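You operate a simulated robot arm through the tools that you are given. There is no shell and no other tool.

The job below is to be done with a simulated robot arm. You get a single attempt, and the scene is never put back.

JOB
Crush about 80 ml of cereal to crumbs in the mortar.
Fine: pour it from the cereal tin, stand the tin back and shut its lid. Work the pestle till no whole flake shows. Tin and pestle end on the bare end of the counter; the mortar is heavy and stays where it is, and so does the rice tub. Spill no more than 8 ml beside the ware in a pour or scoop. Drop, knock over, chip or crush nothing, keep fingers out of what shuts; spill no more than 20 ml in all. Set down upright: cereal tin, pestle.

The check looks at the end state, three seconds after you hand in, the way a careful person would. Anything else that was tipped, shoved, dropped, spilled or broken makes it a failure. Lids that push on must go on centred and level and be pressed home; caps that screw on are set level and turned clockwise until they are tight.

ROBOT AND FRAMES
A 7-joint arm with a two-finger parallel gripper, fixed in place. Base frame: the origin is on the floor under the middle of its stand, x ahead of it, y to its left, z up. Lengths are in mm, angles in rad, forces in N, time in s.
With the tool pointing down near the work surface it reaches from about 400 to 900 mm from the base axis. Its first joint turns from -2.007 to 2.007 rad. Payload 3.91 kg.
The TCP is the grasp point between the finger pads, 30 mm short of the fingertips. In the tool frame z runs along the fingers and y along their closing line. Largest opening 110 mm; finger width 20, thickness 10; the body of the gripper, 48 by 112 mm, starts 55 mm behind the TCP.
Orientation is that of the tool frame in the base frame, as a unit quaternion [w, x, y, z]. With the fingers straight down and closing along the base's y, the tool's x points along the base's -x, its y along +y and its z along -z.

CONTROLS
- The arm moves only by the tool jog_arm. Its argument "plan" is a list of rows, each an object of numbers (a shift or turn left out is 0, a gripper value left out holds the last): "rx", "ry", "rz": the turn, a rotation vector about the base's x, y, z in rad; "dx", "dy", "dz": the shift along the base's x, y, z in cm; "fingers": the opening, from 0 (shut) to 1 (fully open). In form: [{"rx": .., "ry": .., "rz": .., "dx": .., "dy": .., "dz": .., "fingers": ..}, ...]. A call has 1 to 20 rows; each row shifts and turns the commanded pose from where the row before left it. A row lasts 0.2 s, in which the tool goes at most 50 mm and 0.15 rad; a call with a longer step from one row to the next is refused whole, and so is a gripper value outside its range. Where a pose cannot be reached the arm comes as near as it can. A force on the tool above 40 N (or 10 N above the force at the start of the call, whichever is more), or a blocked arm, ends the call early, and 0.2 s more pass. The fingers move at their own pace (about 153 mm/s each) and stop on an object; they squeeze with about 42 N. The grip force told is the motor's: it shows also when the fingers shut on nothing. Time passes only in rows, and 0.2 s behind the last, so rows that do not move let the fingers close. The reply holds the time, the measured pose of the TCP, the force on the tool along the base axes, the opening and the grip force, in the units named above and with some noise, with the torque about the TCP (base axes, N m) and any sound that the robot's microphone picked up.
- Cameras (640 x 400 px; columns grow to the right, rows downward): "scene" is fixed at [401.3, -500.8, 1599.7]; the picture's right is [0.93, -0.38, 0.00], its down [-0.15, -0.36, -0.92] and it looks along [0.35, 0.85, -0.39] (base axes); focal length 325 px, centre (320, 200). "wrist" rides on the gripper at [72, 17, -103] in the tool frame; the picture's right is [-0.23, 0.97, 0.00], its down [-0.76, -0.18, -0.62] and it looks along [-0.61, -0.14, 0.78] (tool axes); focal length 222 px, centre (320, 200). There is no depth. A picture from a camera that has moved, and an enlarged one, comes with that camera's place and axes in the base frame and with its lens.
- capture(camera): a new picture of that camera. It takes no simulated time.
- raise_lower(by): slides the trunk up (or, below 0, down) by that many mm; the arm rides with it, the base frame stays. It gives what a move gives, with no picture.
- zoom(camera, box): a new picture of the part [left, top, right, bottom] of that camera's present view, enlarged. It takes no simulated time.
- hand_in(): hands the job in; it is judged then, once.

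Nothing tells you positions but the pictures and the camera data. Unless the task says otherwise, let go and move clear before handing in.

The tools are called after "Call:" as name(argument=value, ...) on one line, values as JSON. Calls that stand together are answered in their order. jog_arm: Moves the arm, as the interface text tells. Its arguments: {"type":"object","properties":{"plan":{"type":"array"}},"required":["plan"]} The other tools are called the same way: raise_lower (by) moves the trunk up or down; capture (camera) takes a picture; zoom (camera, box) takes an enlarged picture of a part of a camera's view; hand_in () hands the job in.

At the start:

```text
time_s: 0.0
tool_pos: [554.8, -16.4, 1507.5]
tool_rot: [0.0, 0.0, 1.0, 0.0]
contact_force: [-0.5, 0.2, -0.5]
torque: [0.01, -0.02, 0.0]
finger_gap: 110.2
grasp_force: 0.0
trunk travel left (down, up): [-925.0, 65.0]
```

scene: 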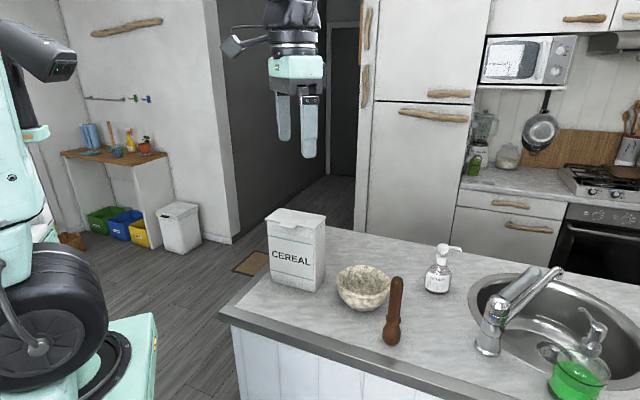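
wrist: 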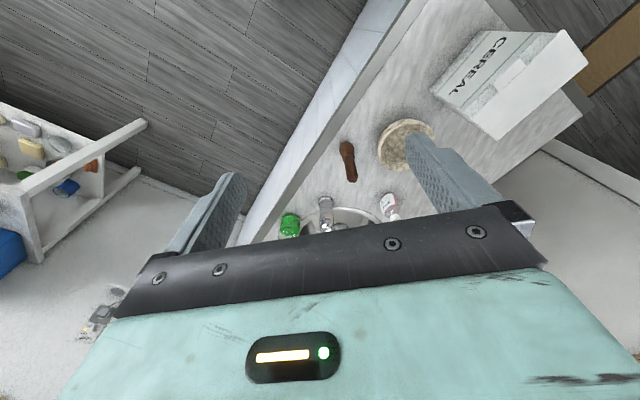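

I see a cereal tin (box-like, with a lid), a stone mortar, a wooden pestle on the counter, a soap bottle and the sink. I'll look closer before moving anything.

Call:
zoom(camera="scene", box=[220, 190, 480, 352])

Call:
zoom(camera="wrist", box=[300, 0, 620, 200])

Call:
capture(camera="scene")

```text
2.46 times, centred on (350, 271) of scene
camera zoom: at [401.3, -500.8, 1599.7], right [0.93, -0.38, 0.0], down [-0.15, -0.36, -0.92], along [0.35, 0.85, -0.39], focal length 799 px, centre (246, 25)
```

zoom: 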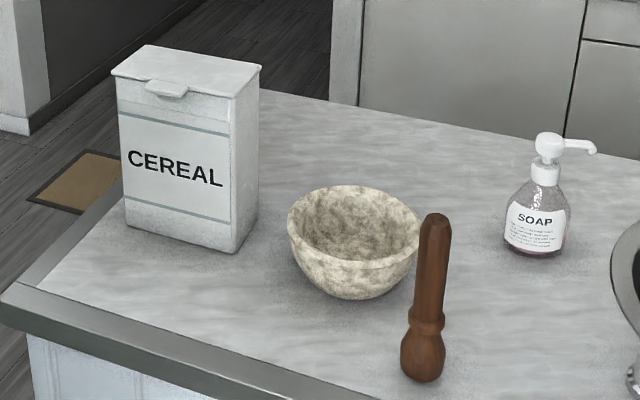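

```text
2.00 times, centred on (460, 100) of wrist
camera zoom: at [483.8, 0.5, 1610.4], right [0.23, 0.97, 0.0], down [0.76, -0.18, 0.62], along [0.61, -0.14, -0.78], focal length 444 px, centre (40, 400)
```

zoom: 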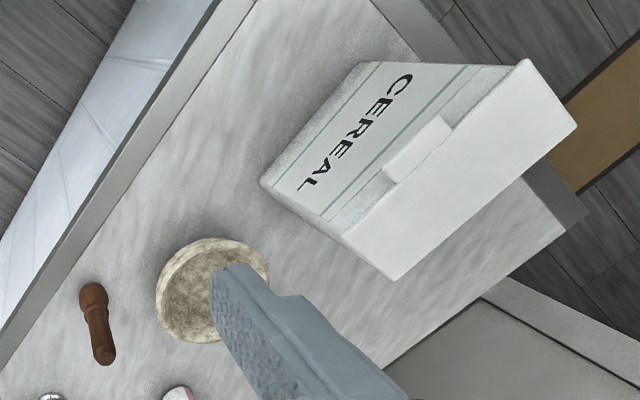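

```text
taken
```

scene: 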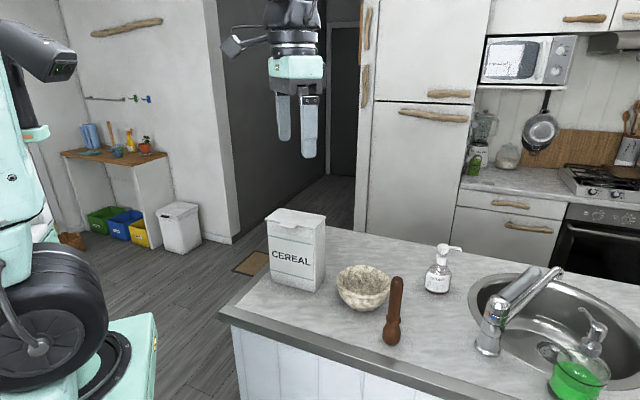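

I take the counter top to be near z≈938, the tin at about (670, 341), the mortar rim at about (815, 178, 1008) and the upright pestle at about (810, 11). I haven't found the rice tub or the far end of the counter, so I'll turn the wrist to look around first.

Call:
jog_arm(plan=[{"rz": -0.14}, {"rz": -0.14}, {"rz": -0.14}, {"rz": -0.14}, {"rz": -0.14}])

Call:
capture(camera="wrist")

Call:
zoom(camera="scene", box=[400, 200, 640, 400])

Call:
zoom(camera="scene", box=[440, 60, 640, 200])

```text
time_s: 1.2
tool_pos: [555.8, -16.5, 1506.8]
tool_rot: [0.0, 0.343, 0.939, 0.0]
contact_force: [0.1, -0.6, -0.3]
torque: [0.01, 0.01, 0.02]
finger_gap: 109.9
grasp_force: 0.0
trunk travel left (down, up): [-925.0, 65.0]
```

```text
taken
camera wrist: at [512.0, 43.6, 1610.1], right [0.8, 0.6, 0.0], down [0.47, -0.63, 0.62], along [0.37, -0.5, -0.78], focal length 222 px, centre (320, 200)
```

wrist: 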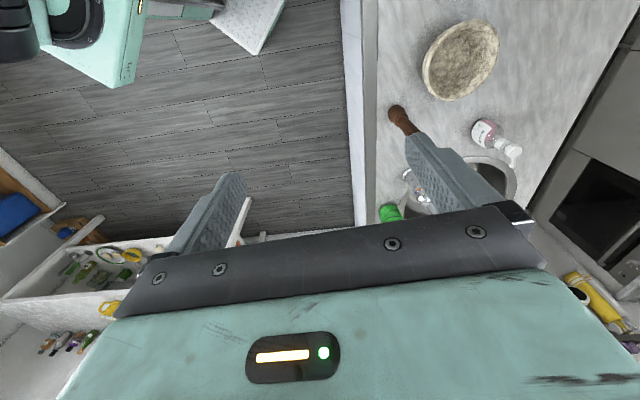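

```text
2.00 times, centred on (520, 300) of scene
camera zoom: at [401.3, -500.8, 1599.7], right [0.93, -0.38, 0.0], down [-0.15, -0.36, -0.92], along [0.35, 0.85, -0.39], focal length 649 px, centre (-80, 0)
```

zoom: 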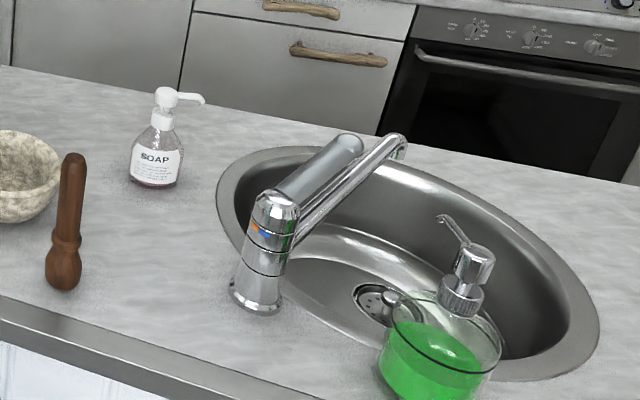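

```text
2.86 times, centred on (540, 130) of scene
camera zoom: at [401.3, -500.8, 1599.7], right [0.93, -0.38, 0.0], down [-0.15, -0.36, -0.92], along [0.35, 0.85, -0.39], focal length 928 px, centre (-309, 400)
```

zoom: 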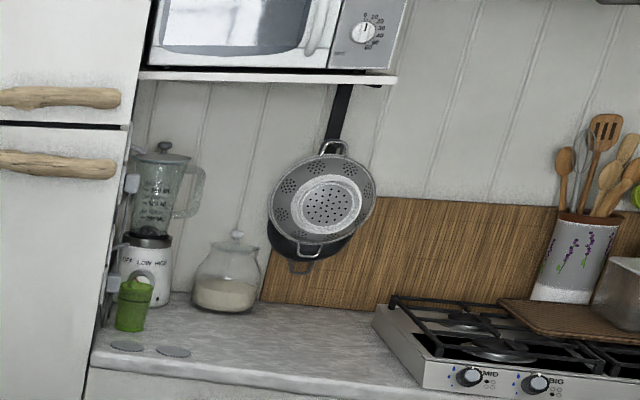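

The far end of the counter carries the sink, so the bare end has to be the left end, where the tin stands. I'll turn back the other way and look at the tin's lid from above and at the area behind the tin for the rice tub.

Call:
jog_arm(plan=[{"rz": 0.14, "dy": 3}, {"rz": 0.14, "dy": 3}, {"rz": 0.14, "dy": 3}, {"rz": 0.14, "dy": 3}, {"rz": 0.14, "dy": 3}, {"rz": 0.14, "dy": 3}, {"rz": 0.14, "dy": 3}, {"rz": 0.14, "dy": 3}, {"rz": 0.14, "dy": 2}])

Call:
capture(camera="wrist")

```text
time_s: 3.2
tool_pos: [554.2, 241.0, 1507.8]
tool_rot: [0.0, -0.277, 0.961, 0.0]
contact_force: [1.5, -0.2, 0.4]
torque: [0.05, -0.01, 0.02]
finger_gap: 110.1
grasp_force: 0.0
trunk travel left (down, up): [-925.0, 65.0]
```

```text
taken
camera wrist: at [484.0, 217.8, 1610.5], right [-0.33, 0.95, 0.0], down [0.74, 0.26, 0.62], along [0.59, 0.2, -0.78], focal length 222 px, centre (320, 200)
```

wrist: 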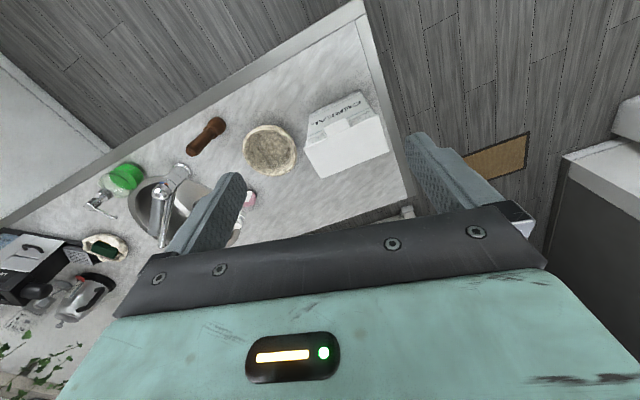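

Call:
zoom(camera="wrist", box=[180, 80, 420, 230])

Call:
zoom(camera="scene", box=[255, 195, 345, 251])

```text
2.67 times, centred on (300, 155) of wrist
camera zoom: at [484.0, 217.8, 1610.5], right [-0.33, 0.95, 0.0], down [0.74, 0.26, 0.62], along [0.59, 0.2, -0.78], focal length 592 px, centre (373, 320)
```

zoom: 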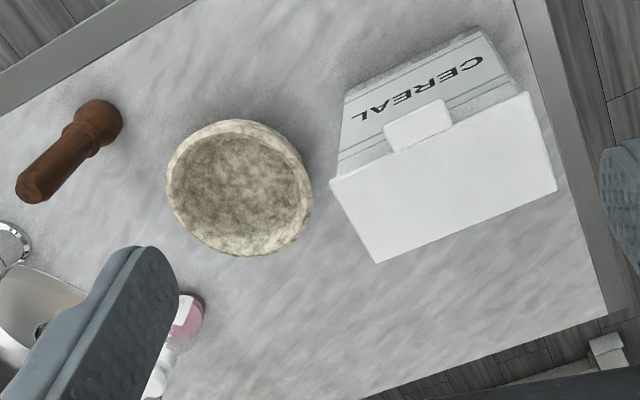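

```text
7.11 times, centred on (300, 223) of scene
camera zoom: at [401.3, -500.8, 1599.7], right [0.93, -0.38, 0.0], down [-0.15, -0.36, -0.92], along [0.35, 0.85, -0.39], focal length 2309 px, centre (462, 36)
```

zoom: 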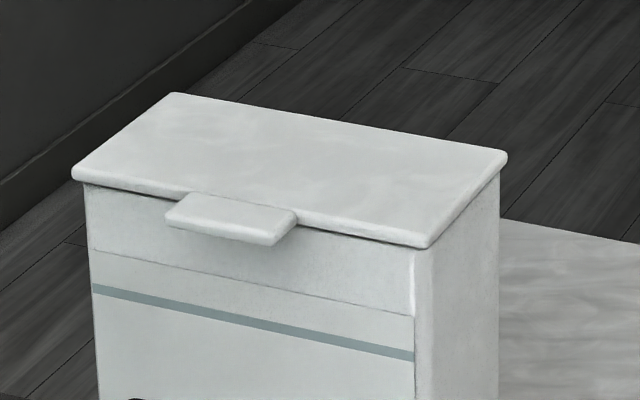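

No tub stands near the work; the only rice I can see is the glass jar on the back counter, well out of the way. The tin's lid looks hinged at the back with a pull tab in front, so I'll yaw the tool to line up with the tin (about 45°), pitch it towards horizontal facing the tab, and see how the arm copes.

Call:
jog_arm(plan=[{"rz": -0.1352, "dx": -1, "dy": -1}, {"rz": -0.1352, "dx": -1, "dy": -1}, {"rz": -0.1352, "dx": -1, "dy": -1}, {"rz": -0.1352, "dx": -1, "dy": -1}, {"rz": -0.1352, "dx": -1, "dy": -1}, {"rz": -0.1352, "dx": -1, "dy": -1}, {"rz": -0.1352, "dx": -1, "dy": -1}, {"rz": -0.1352, "dx": -1, "dy": -1}, {"rz": -0.1352, "dx": -1, "dy": -1}, {"rz": -0.1352, "dx": -1, "dy": -1}])

Call:
jog_arm(plan=[{"rx": 0.1, "ry": -0.1}, {"rx": 0.1, "ry": -0.1}, {"rx": 0.1, "ry": -0.1}, {"rx": 0.1, "ry": -0.1}, {"rx": 0.1, "ry": -0.1}, {"rx": 0.1, "ry": -0.1}, {"rx": 0.1, "ry": -0.1}, {"rx": 0.1, "ry": -0.1}])

Call:
capture(camera="scene")

Call:
capture(camera="wrist")

```text
time_s: 5.4
tool_pos: [453.9, 142.2, 1507.3]
tool_rot: [0.0, 0.388, 0.922, 0.0]
contact_force: [0.3, 0.2, 0.1]
torque: [-0.03, 0.02, 0.02]
finger_gap: 109.8
grasp_force: 0.1
trunk travel left (down, up): [-925.0, 65.0]
```

```text
time_s: 7.2
tool_pos: [496.5, 175.4, 1474.4]
tool_rot: [0.205, 0.325, 0.779, 0.496]
contact_force: [-0.6, -0.5, -0.3]
torque: [0.0, -0.04, -0.02]
finger_gap: 110.1
grasp_force: 0.0
out of reach, approached as far as the arm can: row 4, 5, 6
trunk travel left (down, up): [-925.0, 65.0]
```

```text
taken
```

scene: 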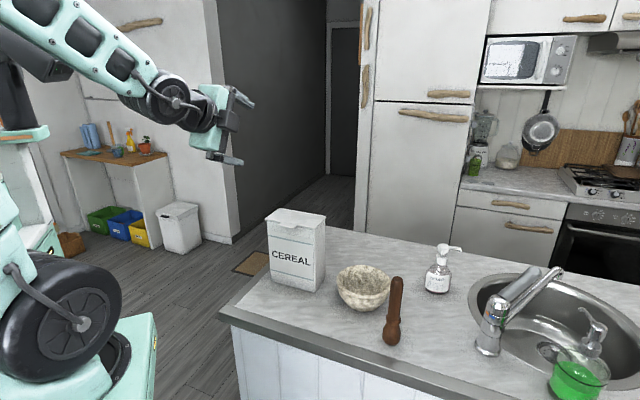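

```text
taken
camera wrist: at [384.5, 166.1, 1533.7], right [0.46, 0.13, 0.88], down [0.08, -0.99, 0.1], along [0.89, 0.03, -0.46], focal length 222 px, centre (320, 200)
```

wrist: 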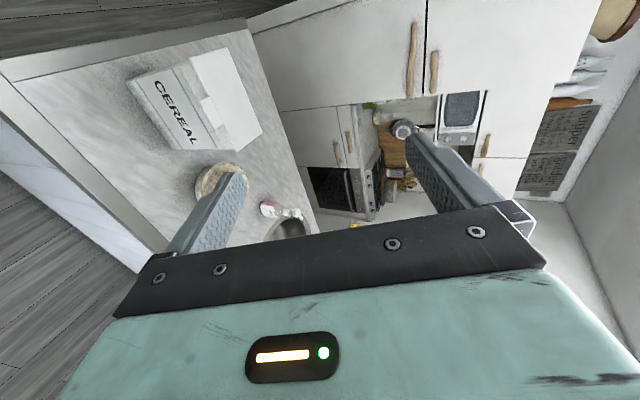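

The arm can't hold the tool horizontal that close in, but further out, where the tab is, it should. I'll lower the trunk so the hand comes down to about tab height, staying well in front of the tin.

Call:
raise_lower(by=-290)

Call:
capture(camera="wrist")

Call:
capture(camera="scene")

```text
time_s: 10.1
tool_pos: [495.5, 175.2, 1184.5]
tool_rot: [0.204, 0.326, 0.779, 0.496]
contact_force: [0.9, -0.6, 0.0]
torque: [-0.01, 0.02, 0.0]
finger_gap: 110.0
grasp_force: 0.0
trunk travel left (down, up): [-635.0, 355.0]
```

```text
taken
camera wrist: at [385.0, 165.8, 1243.8], right [0.46, 0.13, 0.88], down [0.08, -0.99, 0.1], along [0.89, 0.03, -0.46], focal length 222 px, centre (320, 200)
```

wrist: 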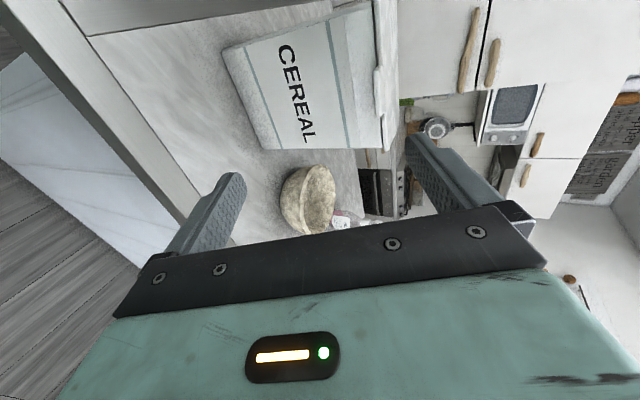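

```text
taken
```

scene: 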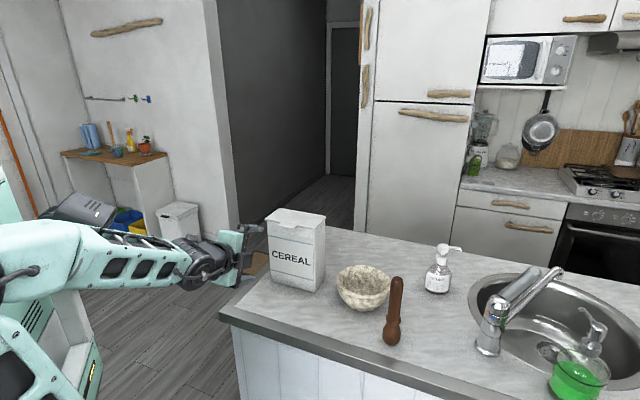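

Call:
zoom(camera="wrist", box=[320, 0, 420, 170])

Call:
zoom(camera="wrist", box=[200, 0, 440, 250])

```text
2.35 times, centred on (370, 85) of wrist
camera zoom: at [385.0, 165.8, 1243.8], right [0.46, 0.13, 0.88], down [0.08, -0.99, 0.1], along [0.89, 0.03, -0.46], focal length 523 px, centre (202, 471)
```

zoom: 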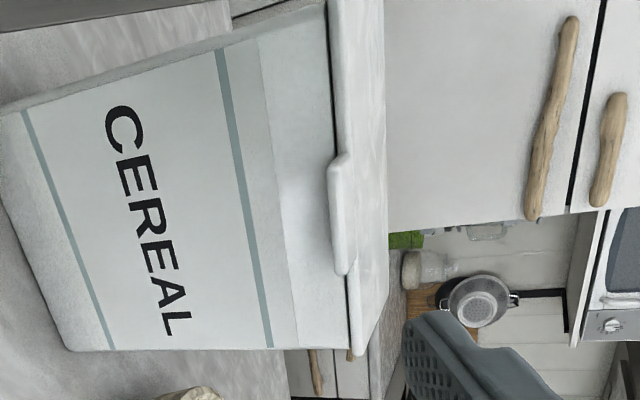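

```text
1.60 times, centred on (320, 125) of wrist
camera zoom: at [385.0, 165.8, 1243.8], right [0.46, 0.13, 0.88], down [0.08, -0.99, 0.1], along [0.89, 0.03, -0.46], focal length 355 px, centre (320, 320)
```

zoom: 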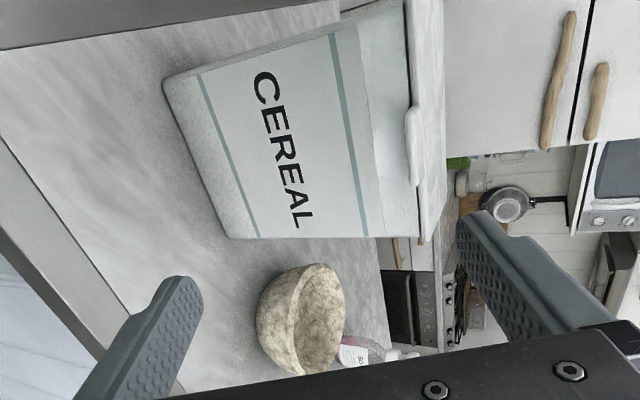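

The wrist view refines things: the lid top is near z≈1174, the counter near z≈950, and the tab centre near (628, 303). I'll level the tool, narrow the fingers and stop about 40 mm in front of the tab to check the alignment.

Call:
jog_arm(plan=[{"rx": 0.0614, "ry": -0.063, "dx": 1.5, "dy": 1.4, "dz": -0.27, "fingers": 0.5}, {"rx": 0.0614, "ry": -0.063, "dx": 1.5, "dy": 1.4, "dz": -0.27}, {"rx": 0.0614, "ry": -0.063, "dx": 1.5, "dy": 1.4, "dz": -0.27}, {"rx": 0.0614, "ry": -0.063, "dx": 1.5, "dy": 1.4, "dz": -0.27}, {"rx": 0.0614, "ry": -0.063, "dx": 1.48, "dy": 1.46, "dz": -0.27}])

Call:
capture(camera="wrist")

Call:
zoom(camera="scene", box=[200, 180, 400, 305])

```text
time_s: 11.3
tool_pos: [570.9, 244.9, 1172.2]
tool_rot: [0.271, 0.271, 0.652, 0.654]
contact_force: [-0.5, 0.2, 0.9]
torque: [-0.02, -0.01, 0.0]
finger_gap: 54.9
grasp_force: 0.1
trunk travel left (down, up): [-635.0, 355.0]
```

```text
taken
camera wrist: at [447.6, 224.3, 1188.4], right [0.16, -0.16, 0.97], down [0.1, -0.98, -0.18], along [0.98, 0.12, -0.14], focal length 222 px, centre (320, 200)
```

wrist: 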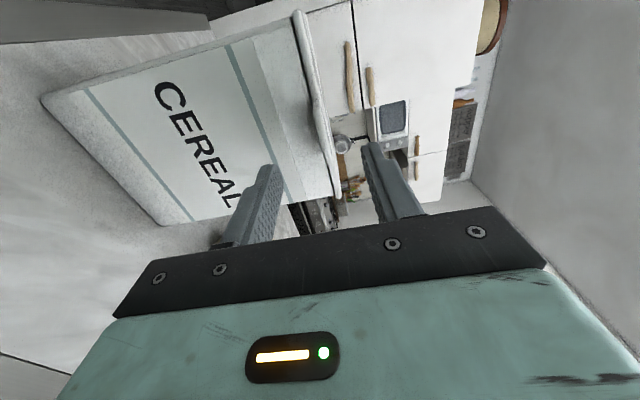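

```text
3.20 times, centred on (300, 242) of scene
camera zoom: at [401.3, -500.8, 1599.7], right [0.93, -0.38, 0.0], down [-0.15, -0.36, -0.92], along [0.35, 0.85, -0.39], focal length 1039 px, centre (384, 64)
```

zoom: 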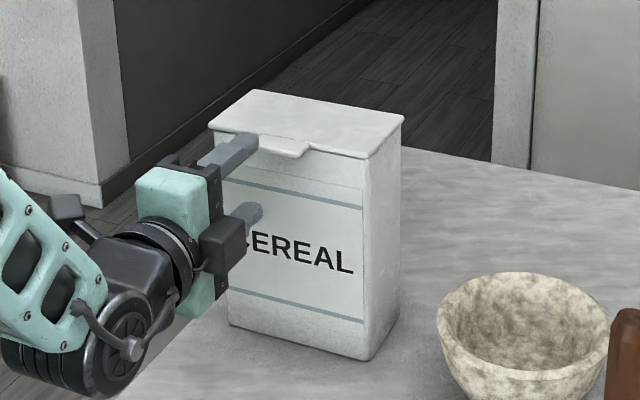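

Call:
zoom(camera="wrist", box=[230, 0, 430, 230])

Call:
zoom(camera="wrist", box=[285, 40, 365, 110])

```text
1.74 times, centred on (330, 115) of wrist
camera zoom: at [447.6, 224.3, 1188.4], right [0.16, -0.16, 0.97], down [0.1, -0.98, -0.18], along [0.98, 0.12, -0.14], focal length 386 px, centre (303, 348)
```

zoom: 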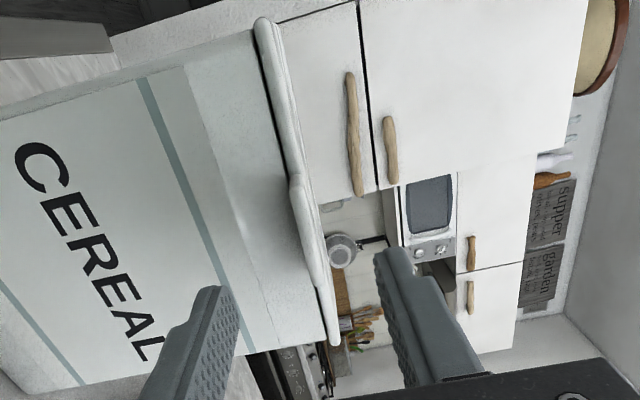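

```text
5.71 times, centred on (325, 75) of wrist
camera zoom: at [447.6, 224.3, 1188.4], right [0.16, -0.16, 0.97], down [0.1, -0.98, -0.18], along [0.98, 0.12, -0.14], focal length 1269 px, centre (291, 914)
```

zoom: 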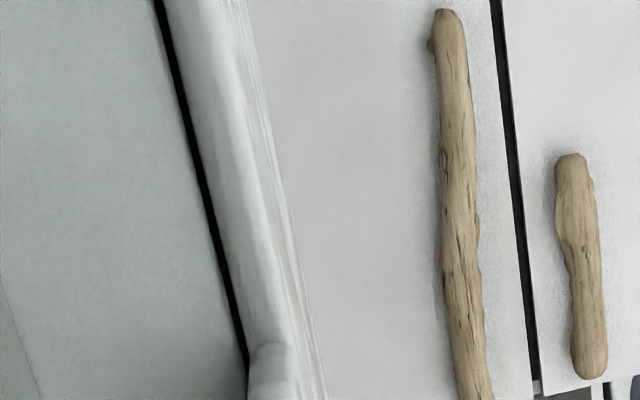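

The tab spans roughly z 1170–1178 and my fingers straddle it with the tool level. I'll slide in about 56 mm so the tips come under and over the tab, stopping just short of the front face, then close to a loose cage.

Call:
jog_arm(plan=[{"dx": 1.0, "dy": 0.97, "dz": 0.06}, {"dx": 1.0, "dy": 0.97, "dz": 0.06}, {"dx": 1.0, "dy": 0.97, "dz": 0.06}, {"dx": 1.0, "dy": 0.97}, {"fingers": 0.27}])

Call:
capture(camera="wrist")

Call:
zoom(camera="scene", box=[230, 190, 350, 265])

```text
time_s: 12.5
tool_pos: [609.6, 284.6, 1173.0]
tool_rot: [0.271, 0.273, 0.652, 0.653]
contact_force: [-0.4, -0.5, -0.6]
torque: [0.05, 0.0, -0.01]
finger_gap: 29.7
grasp_force: 0.1
trunk travel left (down, up): [-635.0, 355.0]
```

```text
taken
camera wrist: at [486.9, 263.6, 1189.5], right [0.16, -0.16, 0.97], down [0.1, -0.98, -0.18], along [0.98, 0.12, -0.14], focal length 222 px, centre (320, 200)
```

wrist: 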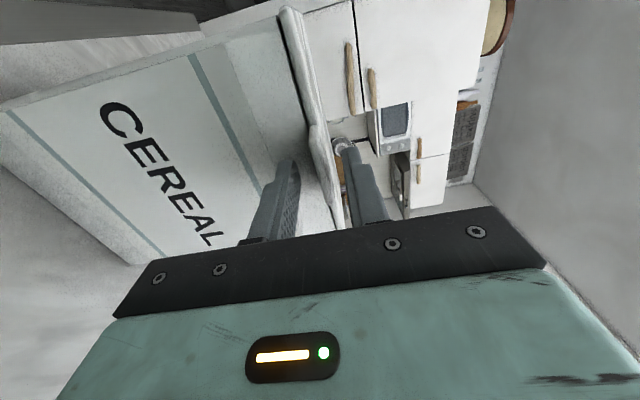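

```text
5.33 times, centred on (290, 228) of scene
camera zoom: at [401.3, -500.8, 1599.7], right [0.93, -0.38, 0.0], down [-0.15, -0.36, -0.92], along [0.35, 0.85, -0.39], focal length 1732 px, centre (480, 53)
```

zoom: 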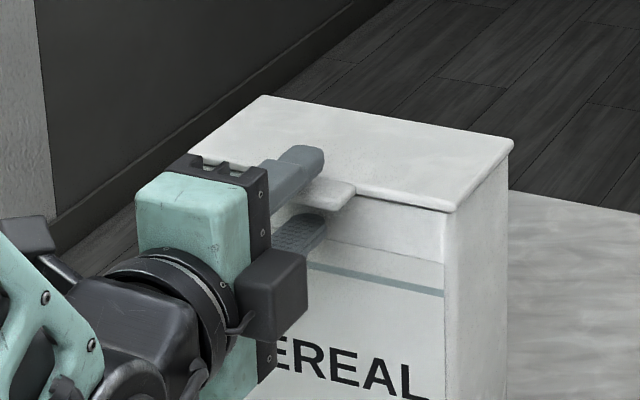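

Call:
zoom(camera="wrist", box=[250, 80, 410, 240])

```text
2.50 times, centred on (330, 160) of wrist
camera zoom: at [486.9, 263.6, 1189.5], right [0.16, -0.16, 0.97], down [0.1, -0.98, -0.18], along [0.98, 0.12, -0.14], focal length 555 px, centre (295, 300)
```

zoom: 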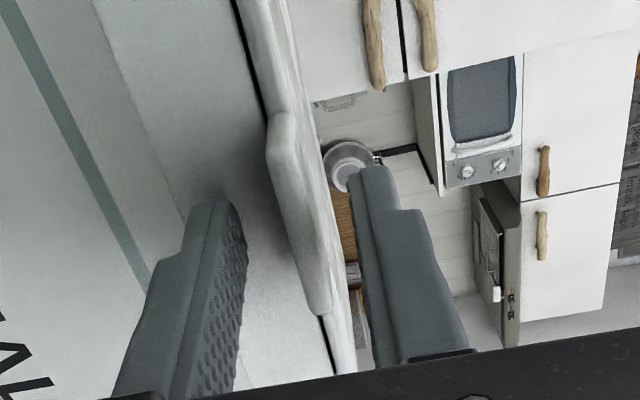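

The tab sits centred between the fingertips. I'll close to a loose cage of about 17 mm and lift along an arc about the back hinge, starting with a small angle to see how the lid behaves.

Call:
jog_arm(plan=[{"fingers": 0.155}, {"dz": 0.4}, {"rx": -0.0349, "ry": 0.0358, "dx": 0.02, "dy": 0.02, "dz": 0.6}, {"rx": -0.0349, "ry": 0.0358, "dx": 0.05, "dy": 0.05, "dz": 0.6}, {"rx": -0.0349, "ry": 0.0358, "dx": 0.08, "dy": 0.08, "dz": 0.6}, {"rx": -0.0349, "ry": 0.0358, "dx": 0.11, "dy": 0.11, "dz": 0.6}])

Call:
zoom(camera="scene", box=[230, 170, 390, 300])

Call:
zoom(camera="wrist", box=[230, 40, 430, 240])

```text
time_s: 13.9
tool_pos: [613.8, 287.0, 1200.6]
tool_rot: [0.242, 0.298, 0.714, 0.585]
contact_force: [0.3, 0.1, 0.6]
torque: [0.0, 0.0, 0.03]
finger_gap: 17.3
grasp_force: 0.2
trunk travel left (down, up): [-635.0, 355.0]
```

```text
3.08 times, centred on (310, 235) of scene
camera zoom: at [401.3, -500.8, 1599.7], right [0.93, -0.38, 0.0], down [-0.15, -0.36, -0.92], along [0.35, 0.85, -0.39], focal length 999 px, centre (351, 92)
```

zoom: 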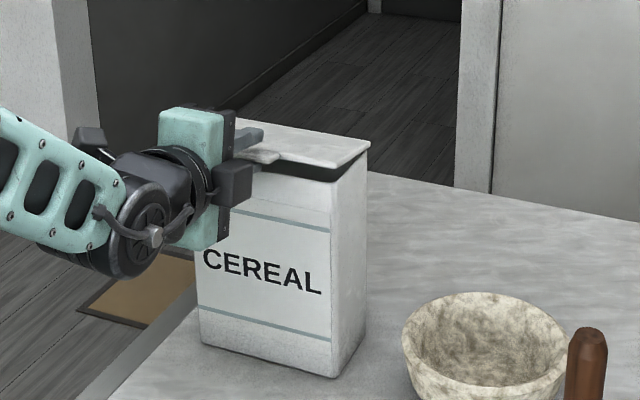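

```text
2.00 times, centred on (330, 140) of wrist
camera zoom: at [493.8, 270.3, 1237.5], right [0.3, -0.03, 0.95], down [0.08, -1.0, -0.05], along [0.95, 0.09, -0.3], focal length 444 px, centre (300, 320)
```

zoom: 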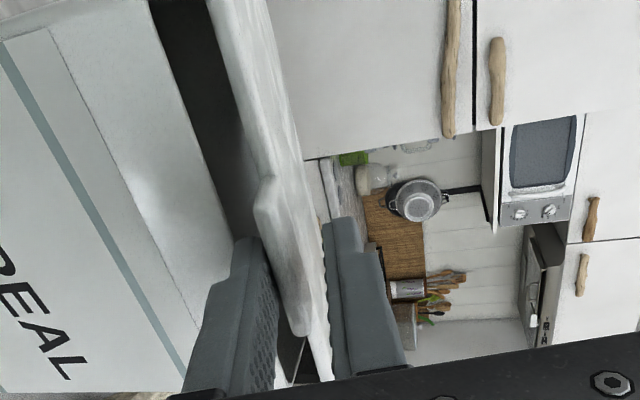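

The lid is hinged at the back and lifts freely with almost no force. I'll keep following the arc up towards vertical.

Call:
jog_arm(plan=[{"rx": -0.0698, "ry": 0.0716, "dx": 0.243, "dy": 0.237, "dz": 1.16}, {"rx": -0.0698, "ry": 0.0716, "dx": 0.329, "dy": 0.321, "dz": 1.11}, {"rx": -0.0698, "ry": 0.0716, "dx": 0.408, "dy": 0.398, "dz": 1.07}, {"rx": -0.0698, "ry": 0.0716, "dx": 0.48, "dy": 0.468, "dz": 1.01}, {"rx": -0.0698, "ry": 0.0716, "dx": 0.551, "dy": 0.537, "dz": 0.93}, {"rx": -0.0698, "ry": 0.0716, "dx": 0.616, "dy": 0.6, "dz": 0.85}, {"rx": -0.0698, "ry": 0.0716, "dx": 0.673, "dy": 0.656, "dz": 0.76}])

Call:
zoom(camera="scene", box=[230, 150, 390, 300])

Call:
capture(camera="wrist")

```text
time_s: 15.5
tool_pos: [646.5, 316.7, 1264.7]
tool_rot: [0.124, 0.365, 0.871, 0.305]
contact_force: [-0.5, 0.6, -0.1]
torque: [0.01, 0.0, -0.03]
finger_gap: 17.0
grasp_force: 0.0
out of reach, approached as far as the arm can: row 3
trunk travel left (down, up): [-635.0, 355.0]
```

```text
2.67 times, centred on (310, 225) of scene
camera zoom: at [401.3, -500.8, 1599.7], right [0.93, -0.38, 0.0], down [-0.15, -0.36, -0.92], along [0.35, 0.85, -0.39], focal length 866 px, centre (347, 133)
```

zoom: 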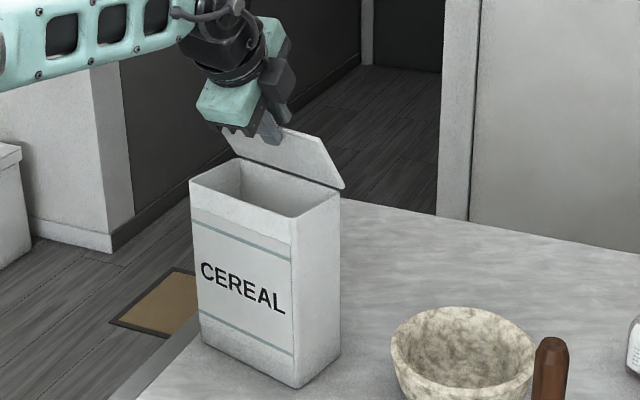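

```text
taken
camera wrist: at [560.7, 333.0, 1356.2], right [0.71, 0.37, 0.6], down [0.16, -0.91, 0.37], along [0.69, -0.16, -0.71], focal length 222 px, centre (320, 200)
```

wrist: 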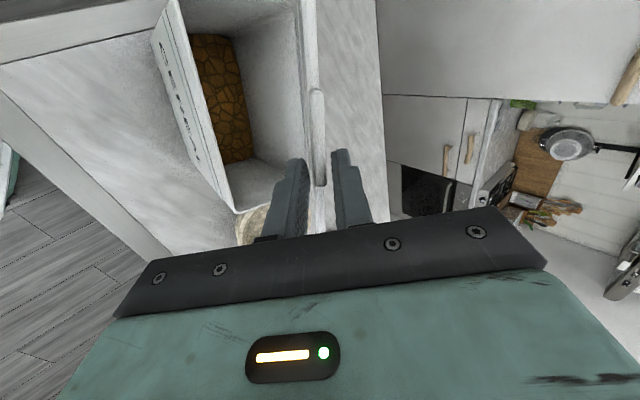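

The lid is about 52° open and I can see the cereal flakes inside the tin. Continuing the arc to about vertical.

Call:
jog_arm(plan=[{"rx": -0.0698, "ry": 0.0716, "dx": 0.723, "dy": 0.705, "dz": 0.8}, {"rx": -0.0698, "ry": 0.0716, "dx": 0.773, "dy": 0.754, "dz": 0.7}, {"rx": -0.0698, "ry": 0.0716, "dx": 0.802, "dy": 0.782, "dz": 0.5}, {"rx": -0.0698, "ry": 0.0716, "dx": 0.83, "dy": 0.81, "dz": 0.34}, {"rx": -0.0698, "ry": 0.0716, "dx": 0.852, "dy": 0.831, "dz": 0.22}, {"rx": -0.0698, "ry": 0.0716, "dx": 0.866, "dy": 0.845, "dz": 0.09}, {"rx": -0.0698, "ry": 0.0716, "dx": 0.866, "dy": 0.845, "dz": -0.02}])

Call:
zoom(camera="scene", box=[230, 150, 390, 300])

Call:
capture(camera="wrist")

```text
time_s: 16.9
tool_pos: [656.8, 329.7, 1255.4]
tool_rot: [0.019, 0.387, 0.92, 0.062]
contact_force: [2.6, 2.3, 20.0]
torque: [0.77, 0.23, 0.3]
finger_gap: 6.1
grasp_force: 42.0
out of reach, approached as far as the arm can: row 4, 5, 6
trunk travel left (down, up): [-635.0, 355.0]
stopped in row 6: the force on the tool passed its limit at 48 N (the readings are from after the stop); the commanded pose is now the measured one
```

```text
2.67 times, centred on (310, 225) of scene
camera zoom: at [401.3, -500.8, 1599.7], right [0.93, -0.38, 0.0], down [-0.15, -0.36, -0.92], along [0.35, 0.85, -0.39], focal length 866 px, centre (347, 133)
```

zoom: 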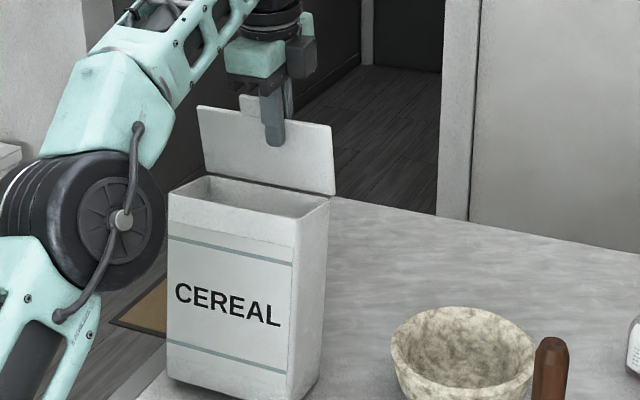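

```text
taken
camera wrist: at [611.7, 384.3, 1361.6], right [0.85, 0.51, 0.12], down [0.35, -0.73, 0.59], along [0.39, -0.46, -0.8], focal length 222 px, centre (320, 200)
```

wrist: 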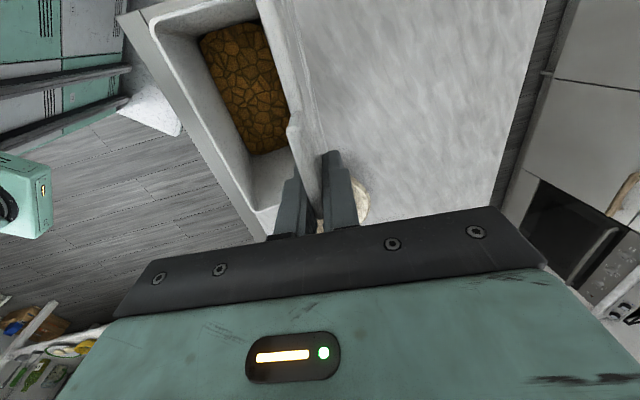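

The arm ran out of reach near vertical and pressed on the lid, so the tin may have shifted. I'll look closely before doing anything else.

Call:
zoom(camera="scene", box=[220, 160, 420, 330])

Call:
zoom(camera="wrist", box=[130, 0, 430, 240])

Call:
capture(camera="scene")

```text
2.35 times, centred on (320, 245) of scene
camera zoom: at [401.3, -500.8, 1599.7], right [0.93, -0.38, 0.0], down [-0.15, -0.36, -0.92], along [0.35, 0.85, -0.39], focal length 764 px, centre (320, 94)
```

zoom: 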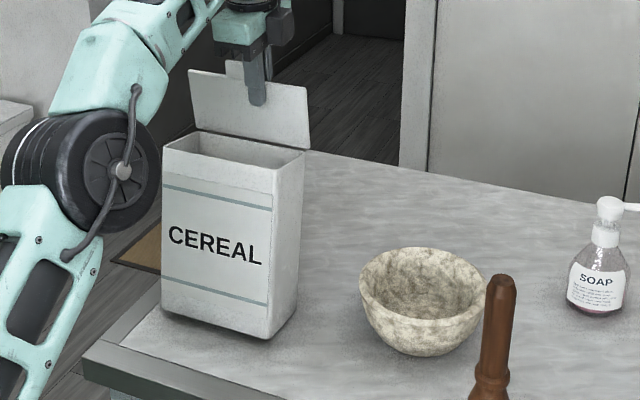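

```text
1.67 times, centred on (280, 120) of wrist
camera zoom: at [611.7, 384.3, 1361.6], right [0.85, 0.51, 0.12], down [0.35, -0.73, 0.59], along [0.39, -0.46, -0.8], focal length 370 px, centre (387, 333)
```

zoom: 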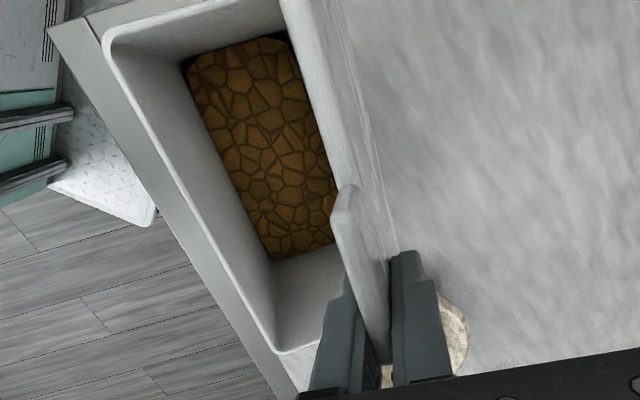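

```text
taken
```

scene: 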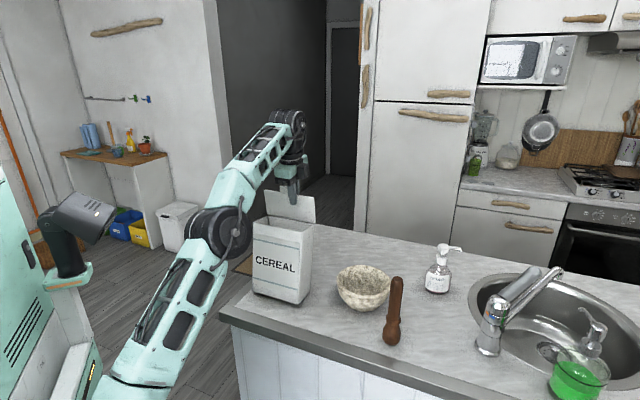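

The tin has slid about 70 mm towards the robot but still stands upright on the counter, and the fingers are now clamped on the lid. I'll first loosen the fingers to relieve the load and check the readings.

Call:
jog_arm(plan=[{"fingers": 0.2}, {"fingers": 0.2}])

Call:
zoom(camera="scene", box=[220, 160, 380, 310])

Call:
zoom(camera="wrist", box=[200, 80, 400, 240])

```text
time_s: 17.5
tool_pos: [659.0, 330.3, 1253.1]
tool_rot: [0.02, 0.389, 0.919, 0.059]
contact_force: [0.1, -1.0, 0.0]
torque: [0.0, 0.02, -0.01]
finger_gap: 22.0
grasp_force: 0.2
trunk travel left (down, up): [-635.0, 355.0]
```

```text
2.67 times, centred on (300, 235) of scene
camera zoom: at [401.3, -500.8, 1599.7], right [0.93, -0.38, 0.0], down [-0.15, -0.36, -0.92], along [0.35, 0.85, -0.39], focal length 866 px, centre (373, 107)
```

zoom: 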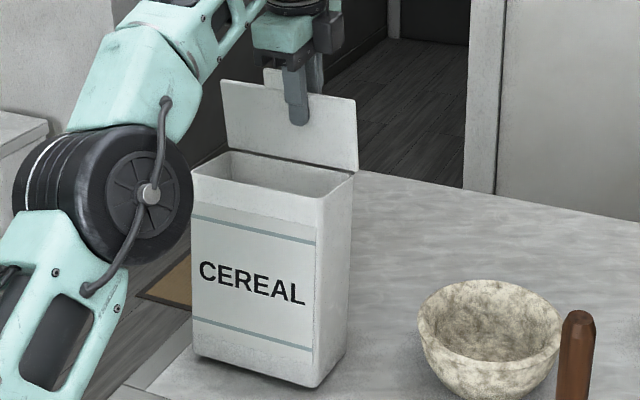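

```text
2.50 times, centred on (300, 160) of wrist
camera zoom: at [612.6, 385.2, 1358.8], right [0.85, 0.51, 0.12], down [0.36, -0.73, 0.59], along [0.39, -0.46, -0.8], focal length 555 px, centre (370, 300)
```

zoom: 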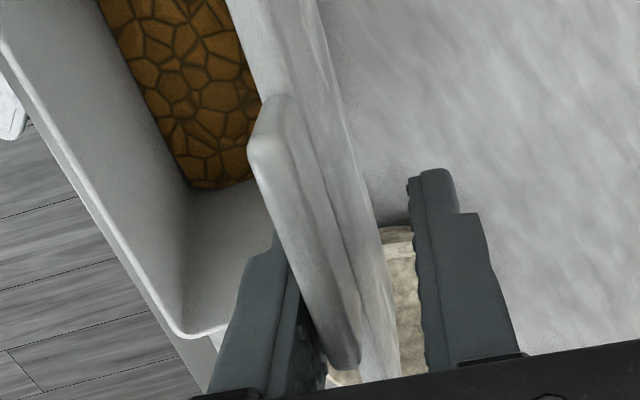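

Force is gone and the tin stands upright, with the lid resting against my inner finger a little short of vertical. I'll nudge it further back in small steps at this lower height, watching reach and force.

Call:
jog_arm(plan=[{"dx": 0.5, "dy": 0.5}, {"dx": 0.5, "dy": 0.5}, {"dx": 0.5, "dy": 0.5}])

Call:
zoom(camera="wrist", box=[120, 0, 440, 240])

Call:
zoom(camera="scene", box=[220, 160, 380, 310])

```text
time_s: 18.3
tool_pos: [663.1, 330.8, 1251.9]
tool_rot: [0.018, 0.387, 0.92, 0.06]
contact_force: [-0.1, 0.3, 0.1]
torque: [0.01, 0.01, -0.01]
finger_gap: 22.3
grasp_force: 0.7
out of reach, approached as far as the arm can: row 1, 2, 3
trunk travel left (down, up): [-635.0, 355.0]
```

```text
1.67 times, centred on (280, 120) of wrist
camera zoom: at [616.0, 385.4, 1357.0], right [0.85, 0.51, 0.12], down [0.36, -0.73, 0.59], along [0.39, -0.46, -0.8], focal length 370 px, centre (387, 333)
```

zoom: 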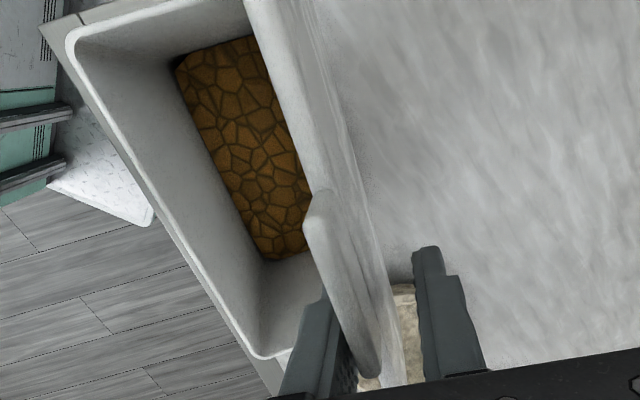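

```text
2.67 times, centred on (300, 235) of scene
camera zoom: at [401.3, -500.8, 1599.7], right [0.93, -0.38, 0.0], down [-0.15, -0.36, -0.92], along [0.35, 0.85, -0.39], focal length 866 px, centre (373, 107)
```

zoom: 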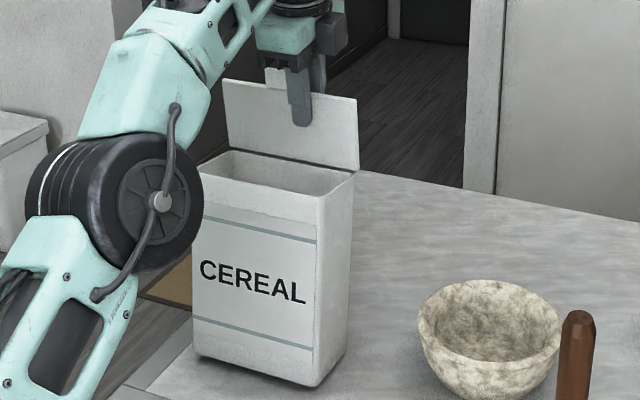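

The arm is out of reach here because the trunk is too low for this wrist posture. I'll step the trunk up and bring the arm down by the same amount so the lid stays caged between the fingers.

Call:
raise_lower(by=25)

Call:
jog_arm(plan=[{"dz": -1.2, "dx": 0.1, "dy": 0.1}, {"dz": -1.2, "dx": 0.1, "dy": 0.1}])

Call:
raise_lower(by=25)

Call:
jog_arm(plan=[{"dz": -1.2, "dx": 0.1, "dy": 0.1}, {"dz": -1.2, "dx": 0.1, "dy": 0.1}])

Call:
zoom(camera="wrist", box=[120, 0, 440, 240])

```text
time_s: 19.0
tool_pos: [661.4, 330.9, 1277.3]
tool_rot: [0.02, 0.387, 0.92, 0.059]
contact_force: [0.1, -0.6, -0.4]
torque: [-0.04, -0.03, 0.0]
finger_gap: 22.1
grasp_force: 0.4
trunk travel left (down, up): [-660.0, 330.0]
```

```text
time_s: 19.6
tool_pos: [665.8, 332.3, 1251.9]
tool_rot: [0.018, 0.388, 0.919, 0.06]
contact_force: [0.1, -0.4, -0.9]
torque: [-0.01, 0.03, -0.01]
finger_gap: 22.3
grasp_force: 0.5
trunk travel left (down, up): [-660.0, 330.0]
```

```text
time_s: 20.3
tool_pos: [665.1, 333.6, 1278.4]
tool_rot: [0.019, 0.388, 0.92, 0.059]
contact_force: [-0.4, 0.0, -0.1]
torque: [0.02, 0.03, 0.0]
finger_gap: 22.2
grasp_force: 0.2
trunk travel left (down, up): [-685.0, 305.0]
```

```text
time_s: 20.9
tool_pos: [667.6, 333.6, 1253.2]
tool_rot: [0.02, 0.388, 0.92, 0.059]
contact_force: [0.5, 0.1, -0.1]
torque: [0.04, 0.02, -0.01]
finger_gap: 22.4
grasp_force: 0.6
trunk travel left (down, up): [-685.0, 305.0]
```

```text
1.67 times, centred on (280, 120) of wrist
camera zoom: at [621.2, 389.1, 1358.3], right [0.85, 0.51, 0.12], down [0.36, -0.73, 0.59], along [0.39, -0.46, -0.8], focal length 370 px, centre (387, 333)
```

zoom: 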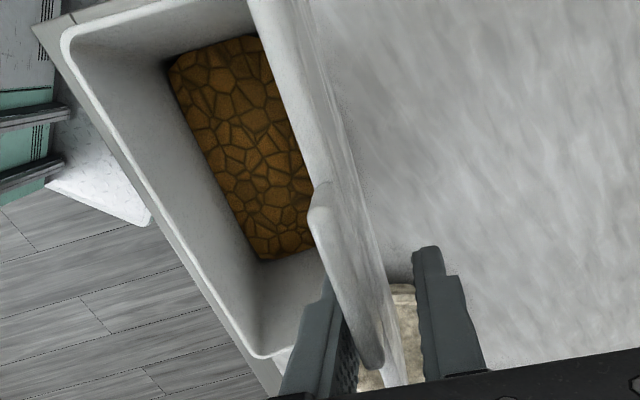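

Good, this works smoothly. I'll do more of these steps, then push the lid back past vertical.

Call:
raise_lower(by=25)

Call:
jog_arm(plan=[{"dz": -1.25, "dx": 0.15, "dy": 0.15}, {"dz": -1.25, "dx": 0.15, "dy": 0.15}])

Call:
raise_lower(by=25)

Call:
jog_arm(plan=[{"dz": -1.25, "dx": 0.15, "dy": 0.15}, {"dz": -1.25, "dx": 0.15, "dy": 0.15}])

Call:
raise_lower(by=25)

Call:
jog_arm(plan=[{"dz": -1.25, "dx": 0.15, "dy": 0.15}, {"dz": -1.25, "dx": 0.15, "dy": 0.15}])

Call:
raise_lower(by=25)

Call:
jog_arm(plan=[{"dz": -1.25, "dx": 0.15, "dy": 0.15}, {"dz": -1.25, "dx": 0.15, "dy": 0.15}])

Call:
zoom(camera="wrist", box=[120, 0, 440, 240])

Call:
zoom(camera="scene", box=[220, 160, 380, 310])

```text
time_s: 21.6
tool_pos: [667.5, 335.8, 1278.0]
tool_rot: [0.019, 0.388, 0.92, 0.06]
contact_force: [-0.1, -0.3, 0.0]
torque: [0.0, 0.02, 0.01]
finger_gap: 22.1
grasp_force: 0.4
trunk travel left (down, up): [-710.0, 280.0]
```

```text
time_s: 22.2
tool_pos: [670.2, 338.6, 1253.6]
tool_rot: [0.019, 0.388, 0.92, 0.059]
contact_force: [0.1, 0.4, -0.3]
torque: [0.0, 0.0, 0.0]
finger_gap: 22.4
grasp_force: 0.0
trunk travel left (down, up): [-710.0, 280.0]
```

```text
time_s: 22.9
tool_pos: [670.0, 337.4, 1278.1]
tool_rot: [0.019, 0.388, 0.919, 0.059]
contact_force: [0.9, -0.2, 0.4]
torque: [0.01, 0.0, 0.02]
finger_gap: 22.2
grasp_force: 0.2
trunk travel left (down, up): [-735.0, 255.0]
```

```text
time_s: 23.6
tool_pos: [672.9, 340.6, 1253.5]
tool_rot: [0.019, 0.388, 0.919, 0.059]
contact_force: [-0.5, -0.4, 0.4]
torque: [-0.04, -0.01, -0.02]
finger_gap: 22.2
grasp_force: 0.5
trunk travel left (down, up): [-735.0, 255.0]
```

```text
time_s: 24.3
tool_pos: [673.6, 339.8, 1278.7]
tool_rot: [0.019, 0.387, 0.92, 0.06]
contact_force: [-0.3, -0.2, 0.1]
torque: [0.0, 0.01, 0.03]
finger_gap: 22.2
grasp_force: 0.2
trunk travel left (down, up): [-760.0, 230.0]
```

```text
time_s: 24.9
tool_pos: [676.2, 342.3, 1252.6]
tool_rot: [0.019, 0.388, 0.92, 0.059]
contact_force: [-0.9, -0.1, -0.8]
torque: [-0.01, -0.03, -0.01]
finger_gap: 22.3
grasp_force: 0.1
trunk travel left (down, up): [-760.0, 230.0]
```

```text
time_s: 25.6
tool_pos: [676.5, 342.1, 1278.1]
tool_rot: [0.02, 0.387, 0.92, 0.059]
contact_force: [-0.1, 0.7, 0.0]
torque: [0.02, 0.02, 0.01]
finger_gap: 22.2
grasp_force: 0.2
trunk travel left (down, up): [-785.0, 205.0]
```

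```text
time_s: 26.2
tool_pos: [678.8, 346.1, 1252.8]
tool_rot: [0.018, 0.388, 0.92, 0.06]
contact_force: [0.0, 0.5, -0.8]
torque: [0.01, -0.01, 0.02]
finger_gap: 22.0
grasp_force: 0.4
trunk travel left (down, up): [-785.0, 205.0]
```

```text
1.67 times, centred on (280, 120) of wrist
camera zoom: at [633.0, 400.6, 1358.4], right [0.85, 0.51, 0.12], down [0.36, -0.73, 0.59], along [0.39, -0.46, -0.8], focal length 370 px, centre (387, 333)
```

zoom: 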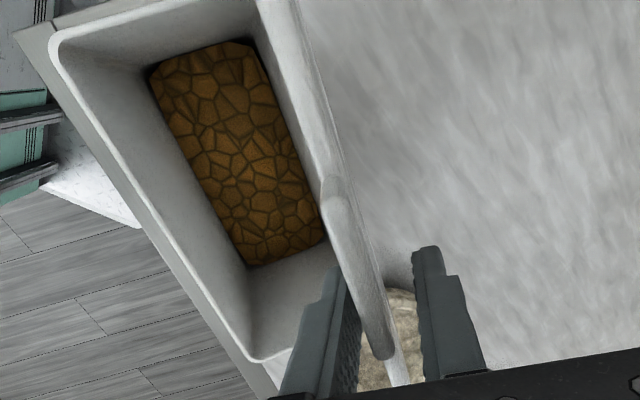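

```text
2.67 times, centred on (300, 235) of scene
camera zoom: at [401.3, -500.8, 1599.7], right [0.93, -0.38, 0.0], down [-0.15, -0.36, -0.92], along [0.35, 0.85, -0.39], focal length 866 px, centre (373, 107)
```

zoom: 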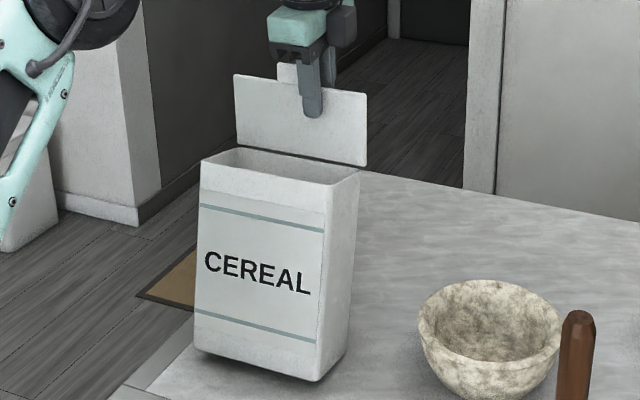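

The tin looks as if it might be leaning slightly. I'll check its base closely before pushing any more.

Call:
zoom(camera="scene", box=[260, 260, 340, 310])

Call:
zoom(camera="scene", box=[280, 180, 380, 260])

```text
8.00 times, centred on (300, 285) of scene
camera zoom: at [401.3, -500.8, 1599.7], right [0.93, -0.38, 0.0], down [-0.15, -0.36, -0.92], along [0.35, 0.85, -0.39], focal length 2597 px, centre (480, -480)
```

zoom: 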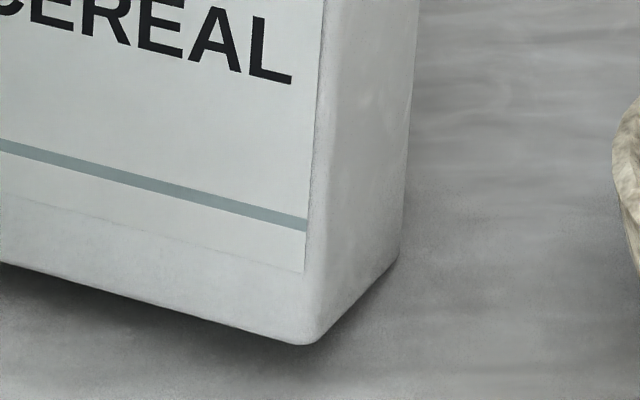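

```text
5.00 times, centred on (330, 220) of scene
camera zoom: at [401.3, -500.8, 1599.7], right [0.93, -0.38, 0.0], down [-0.15, -0.36, -0.92], along [0.35, 0.85, -0.39], focal length 1623 px, centre (270, 100)
```

zoom: 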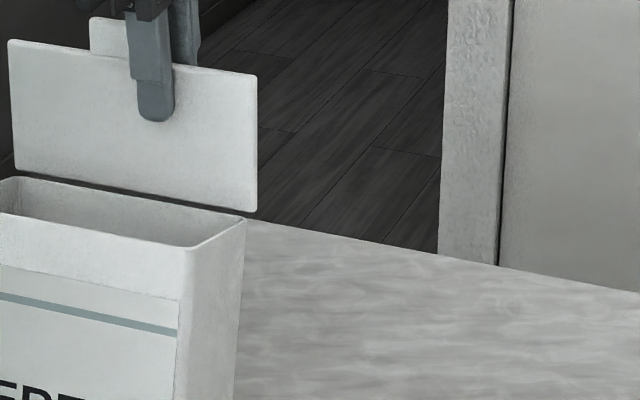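

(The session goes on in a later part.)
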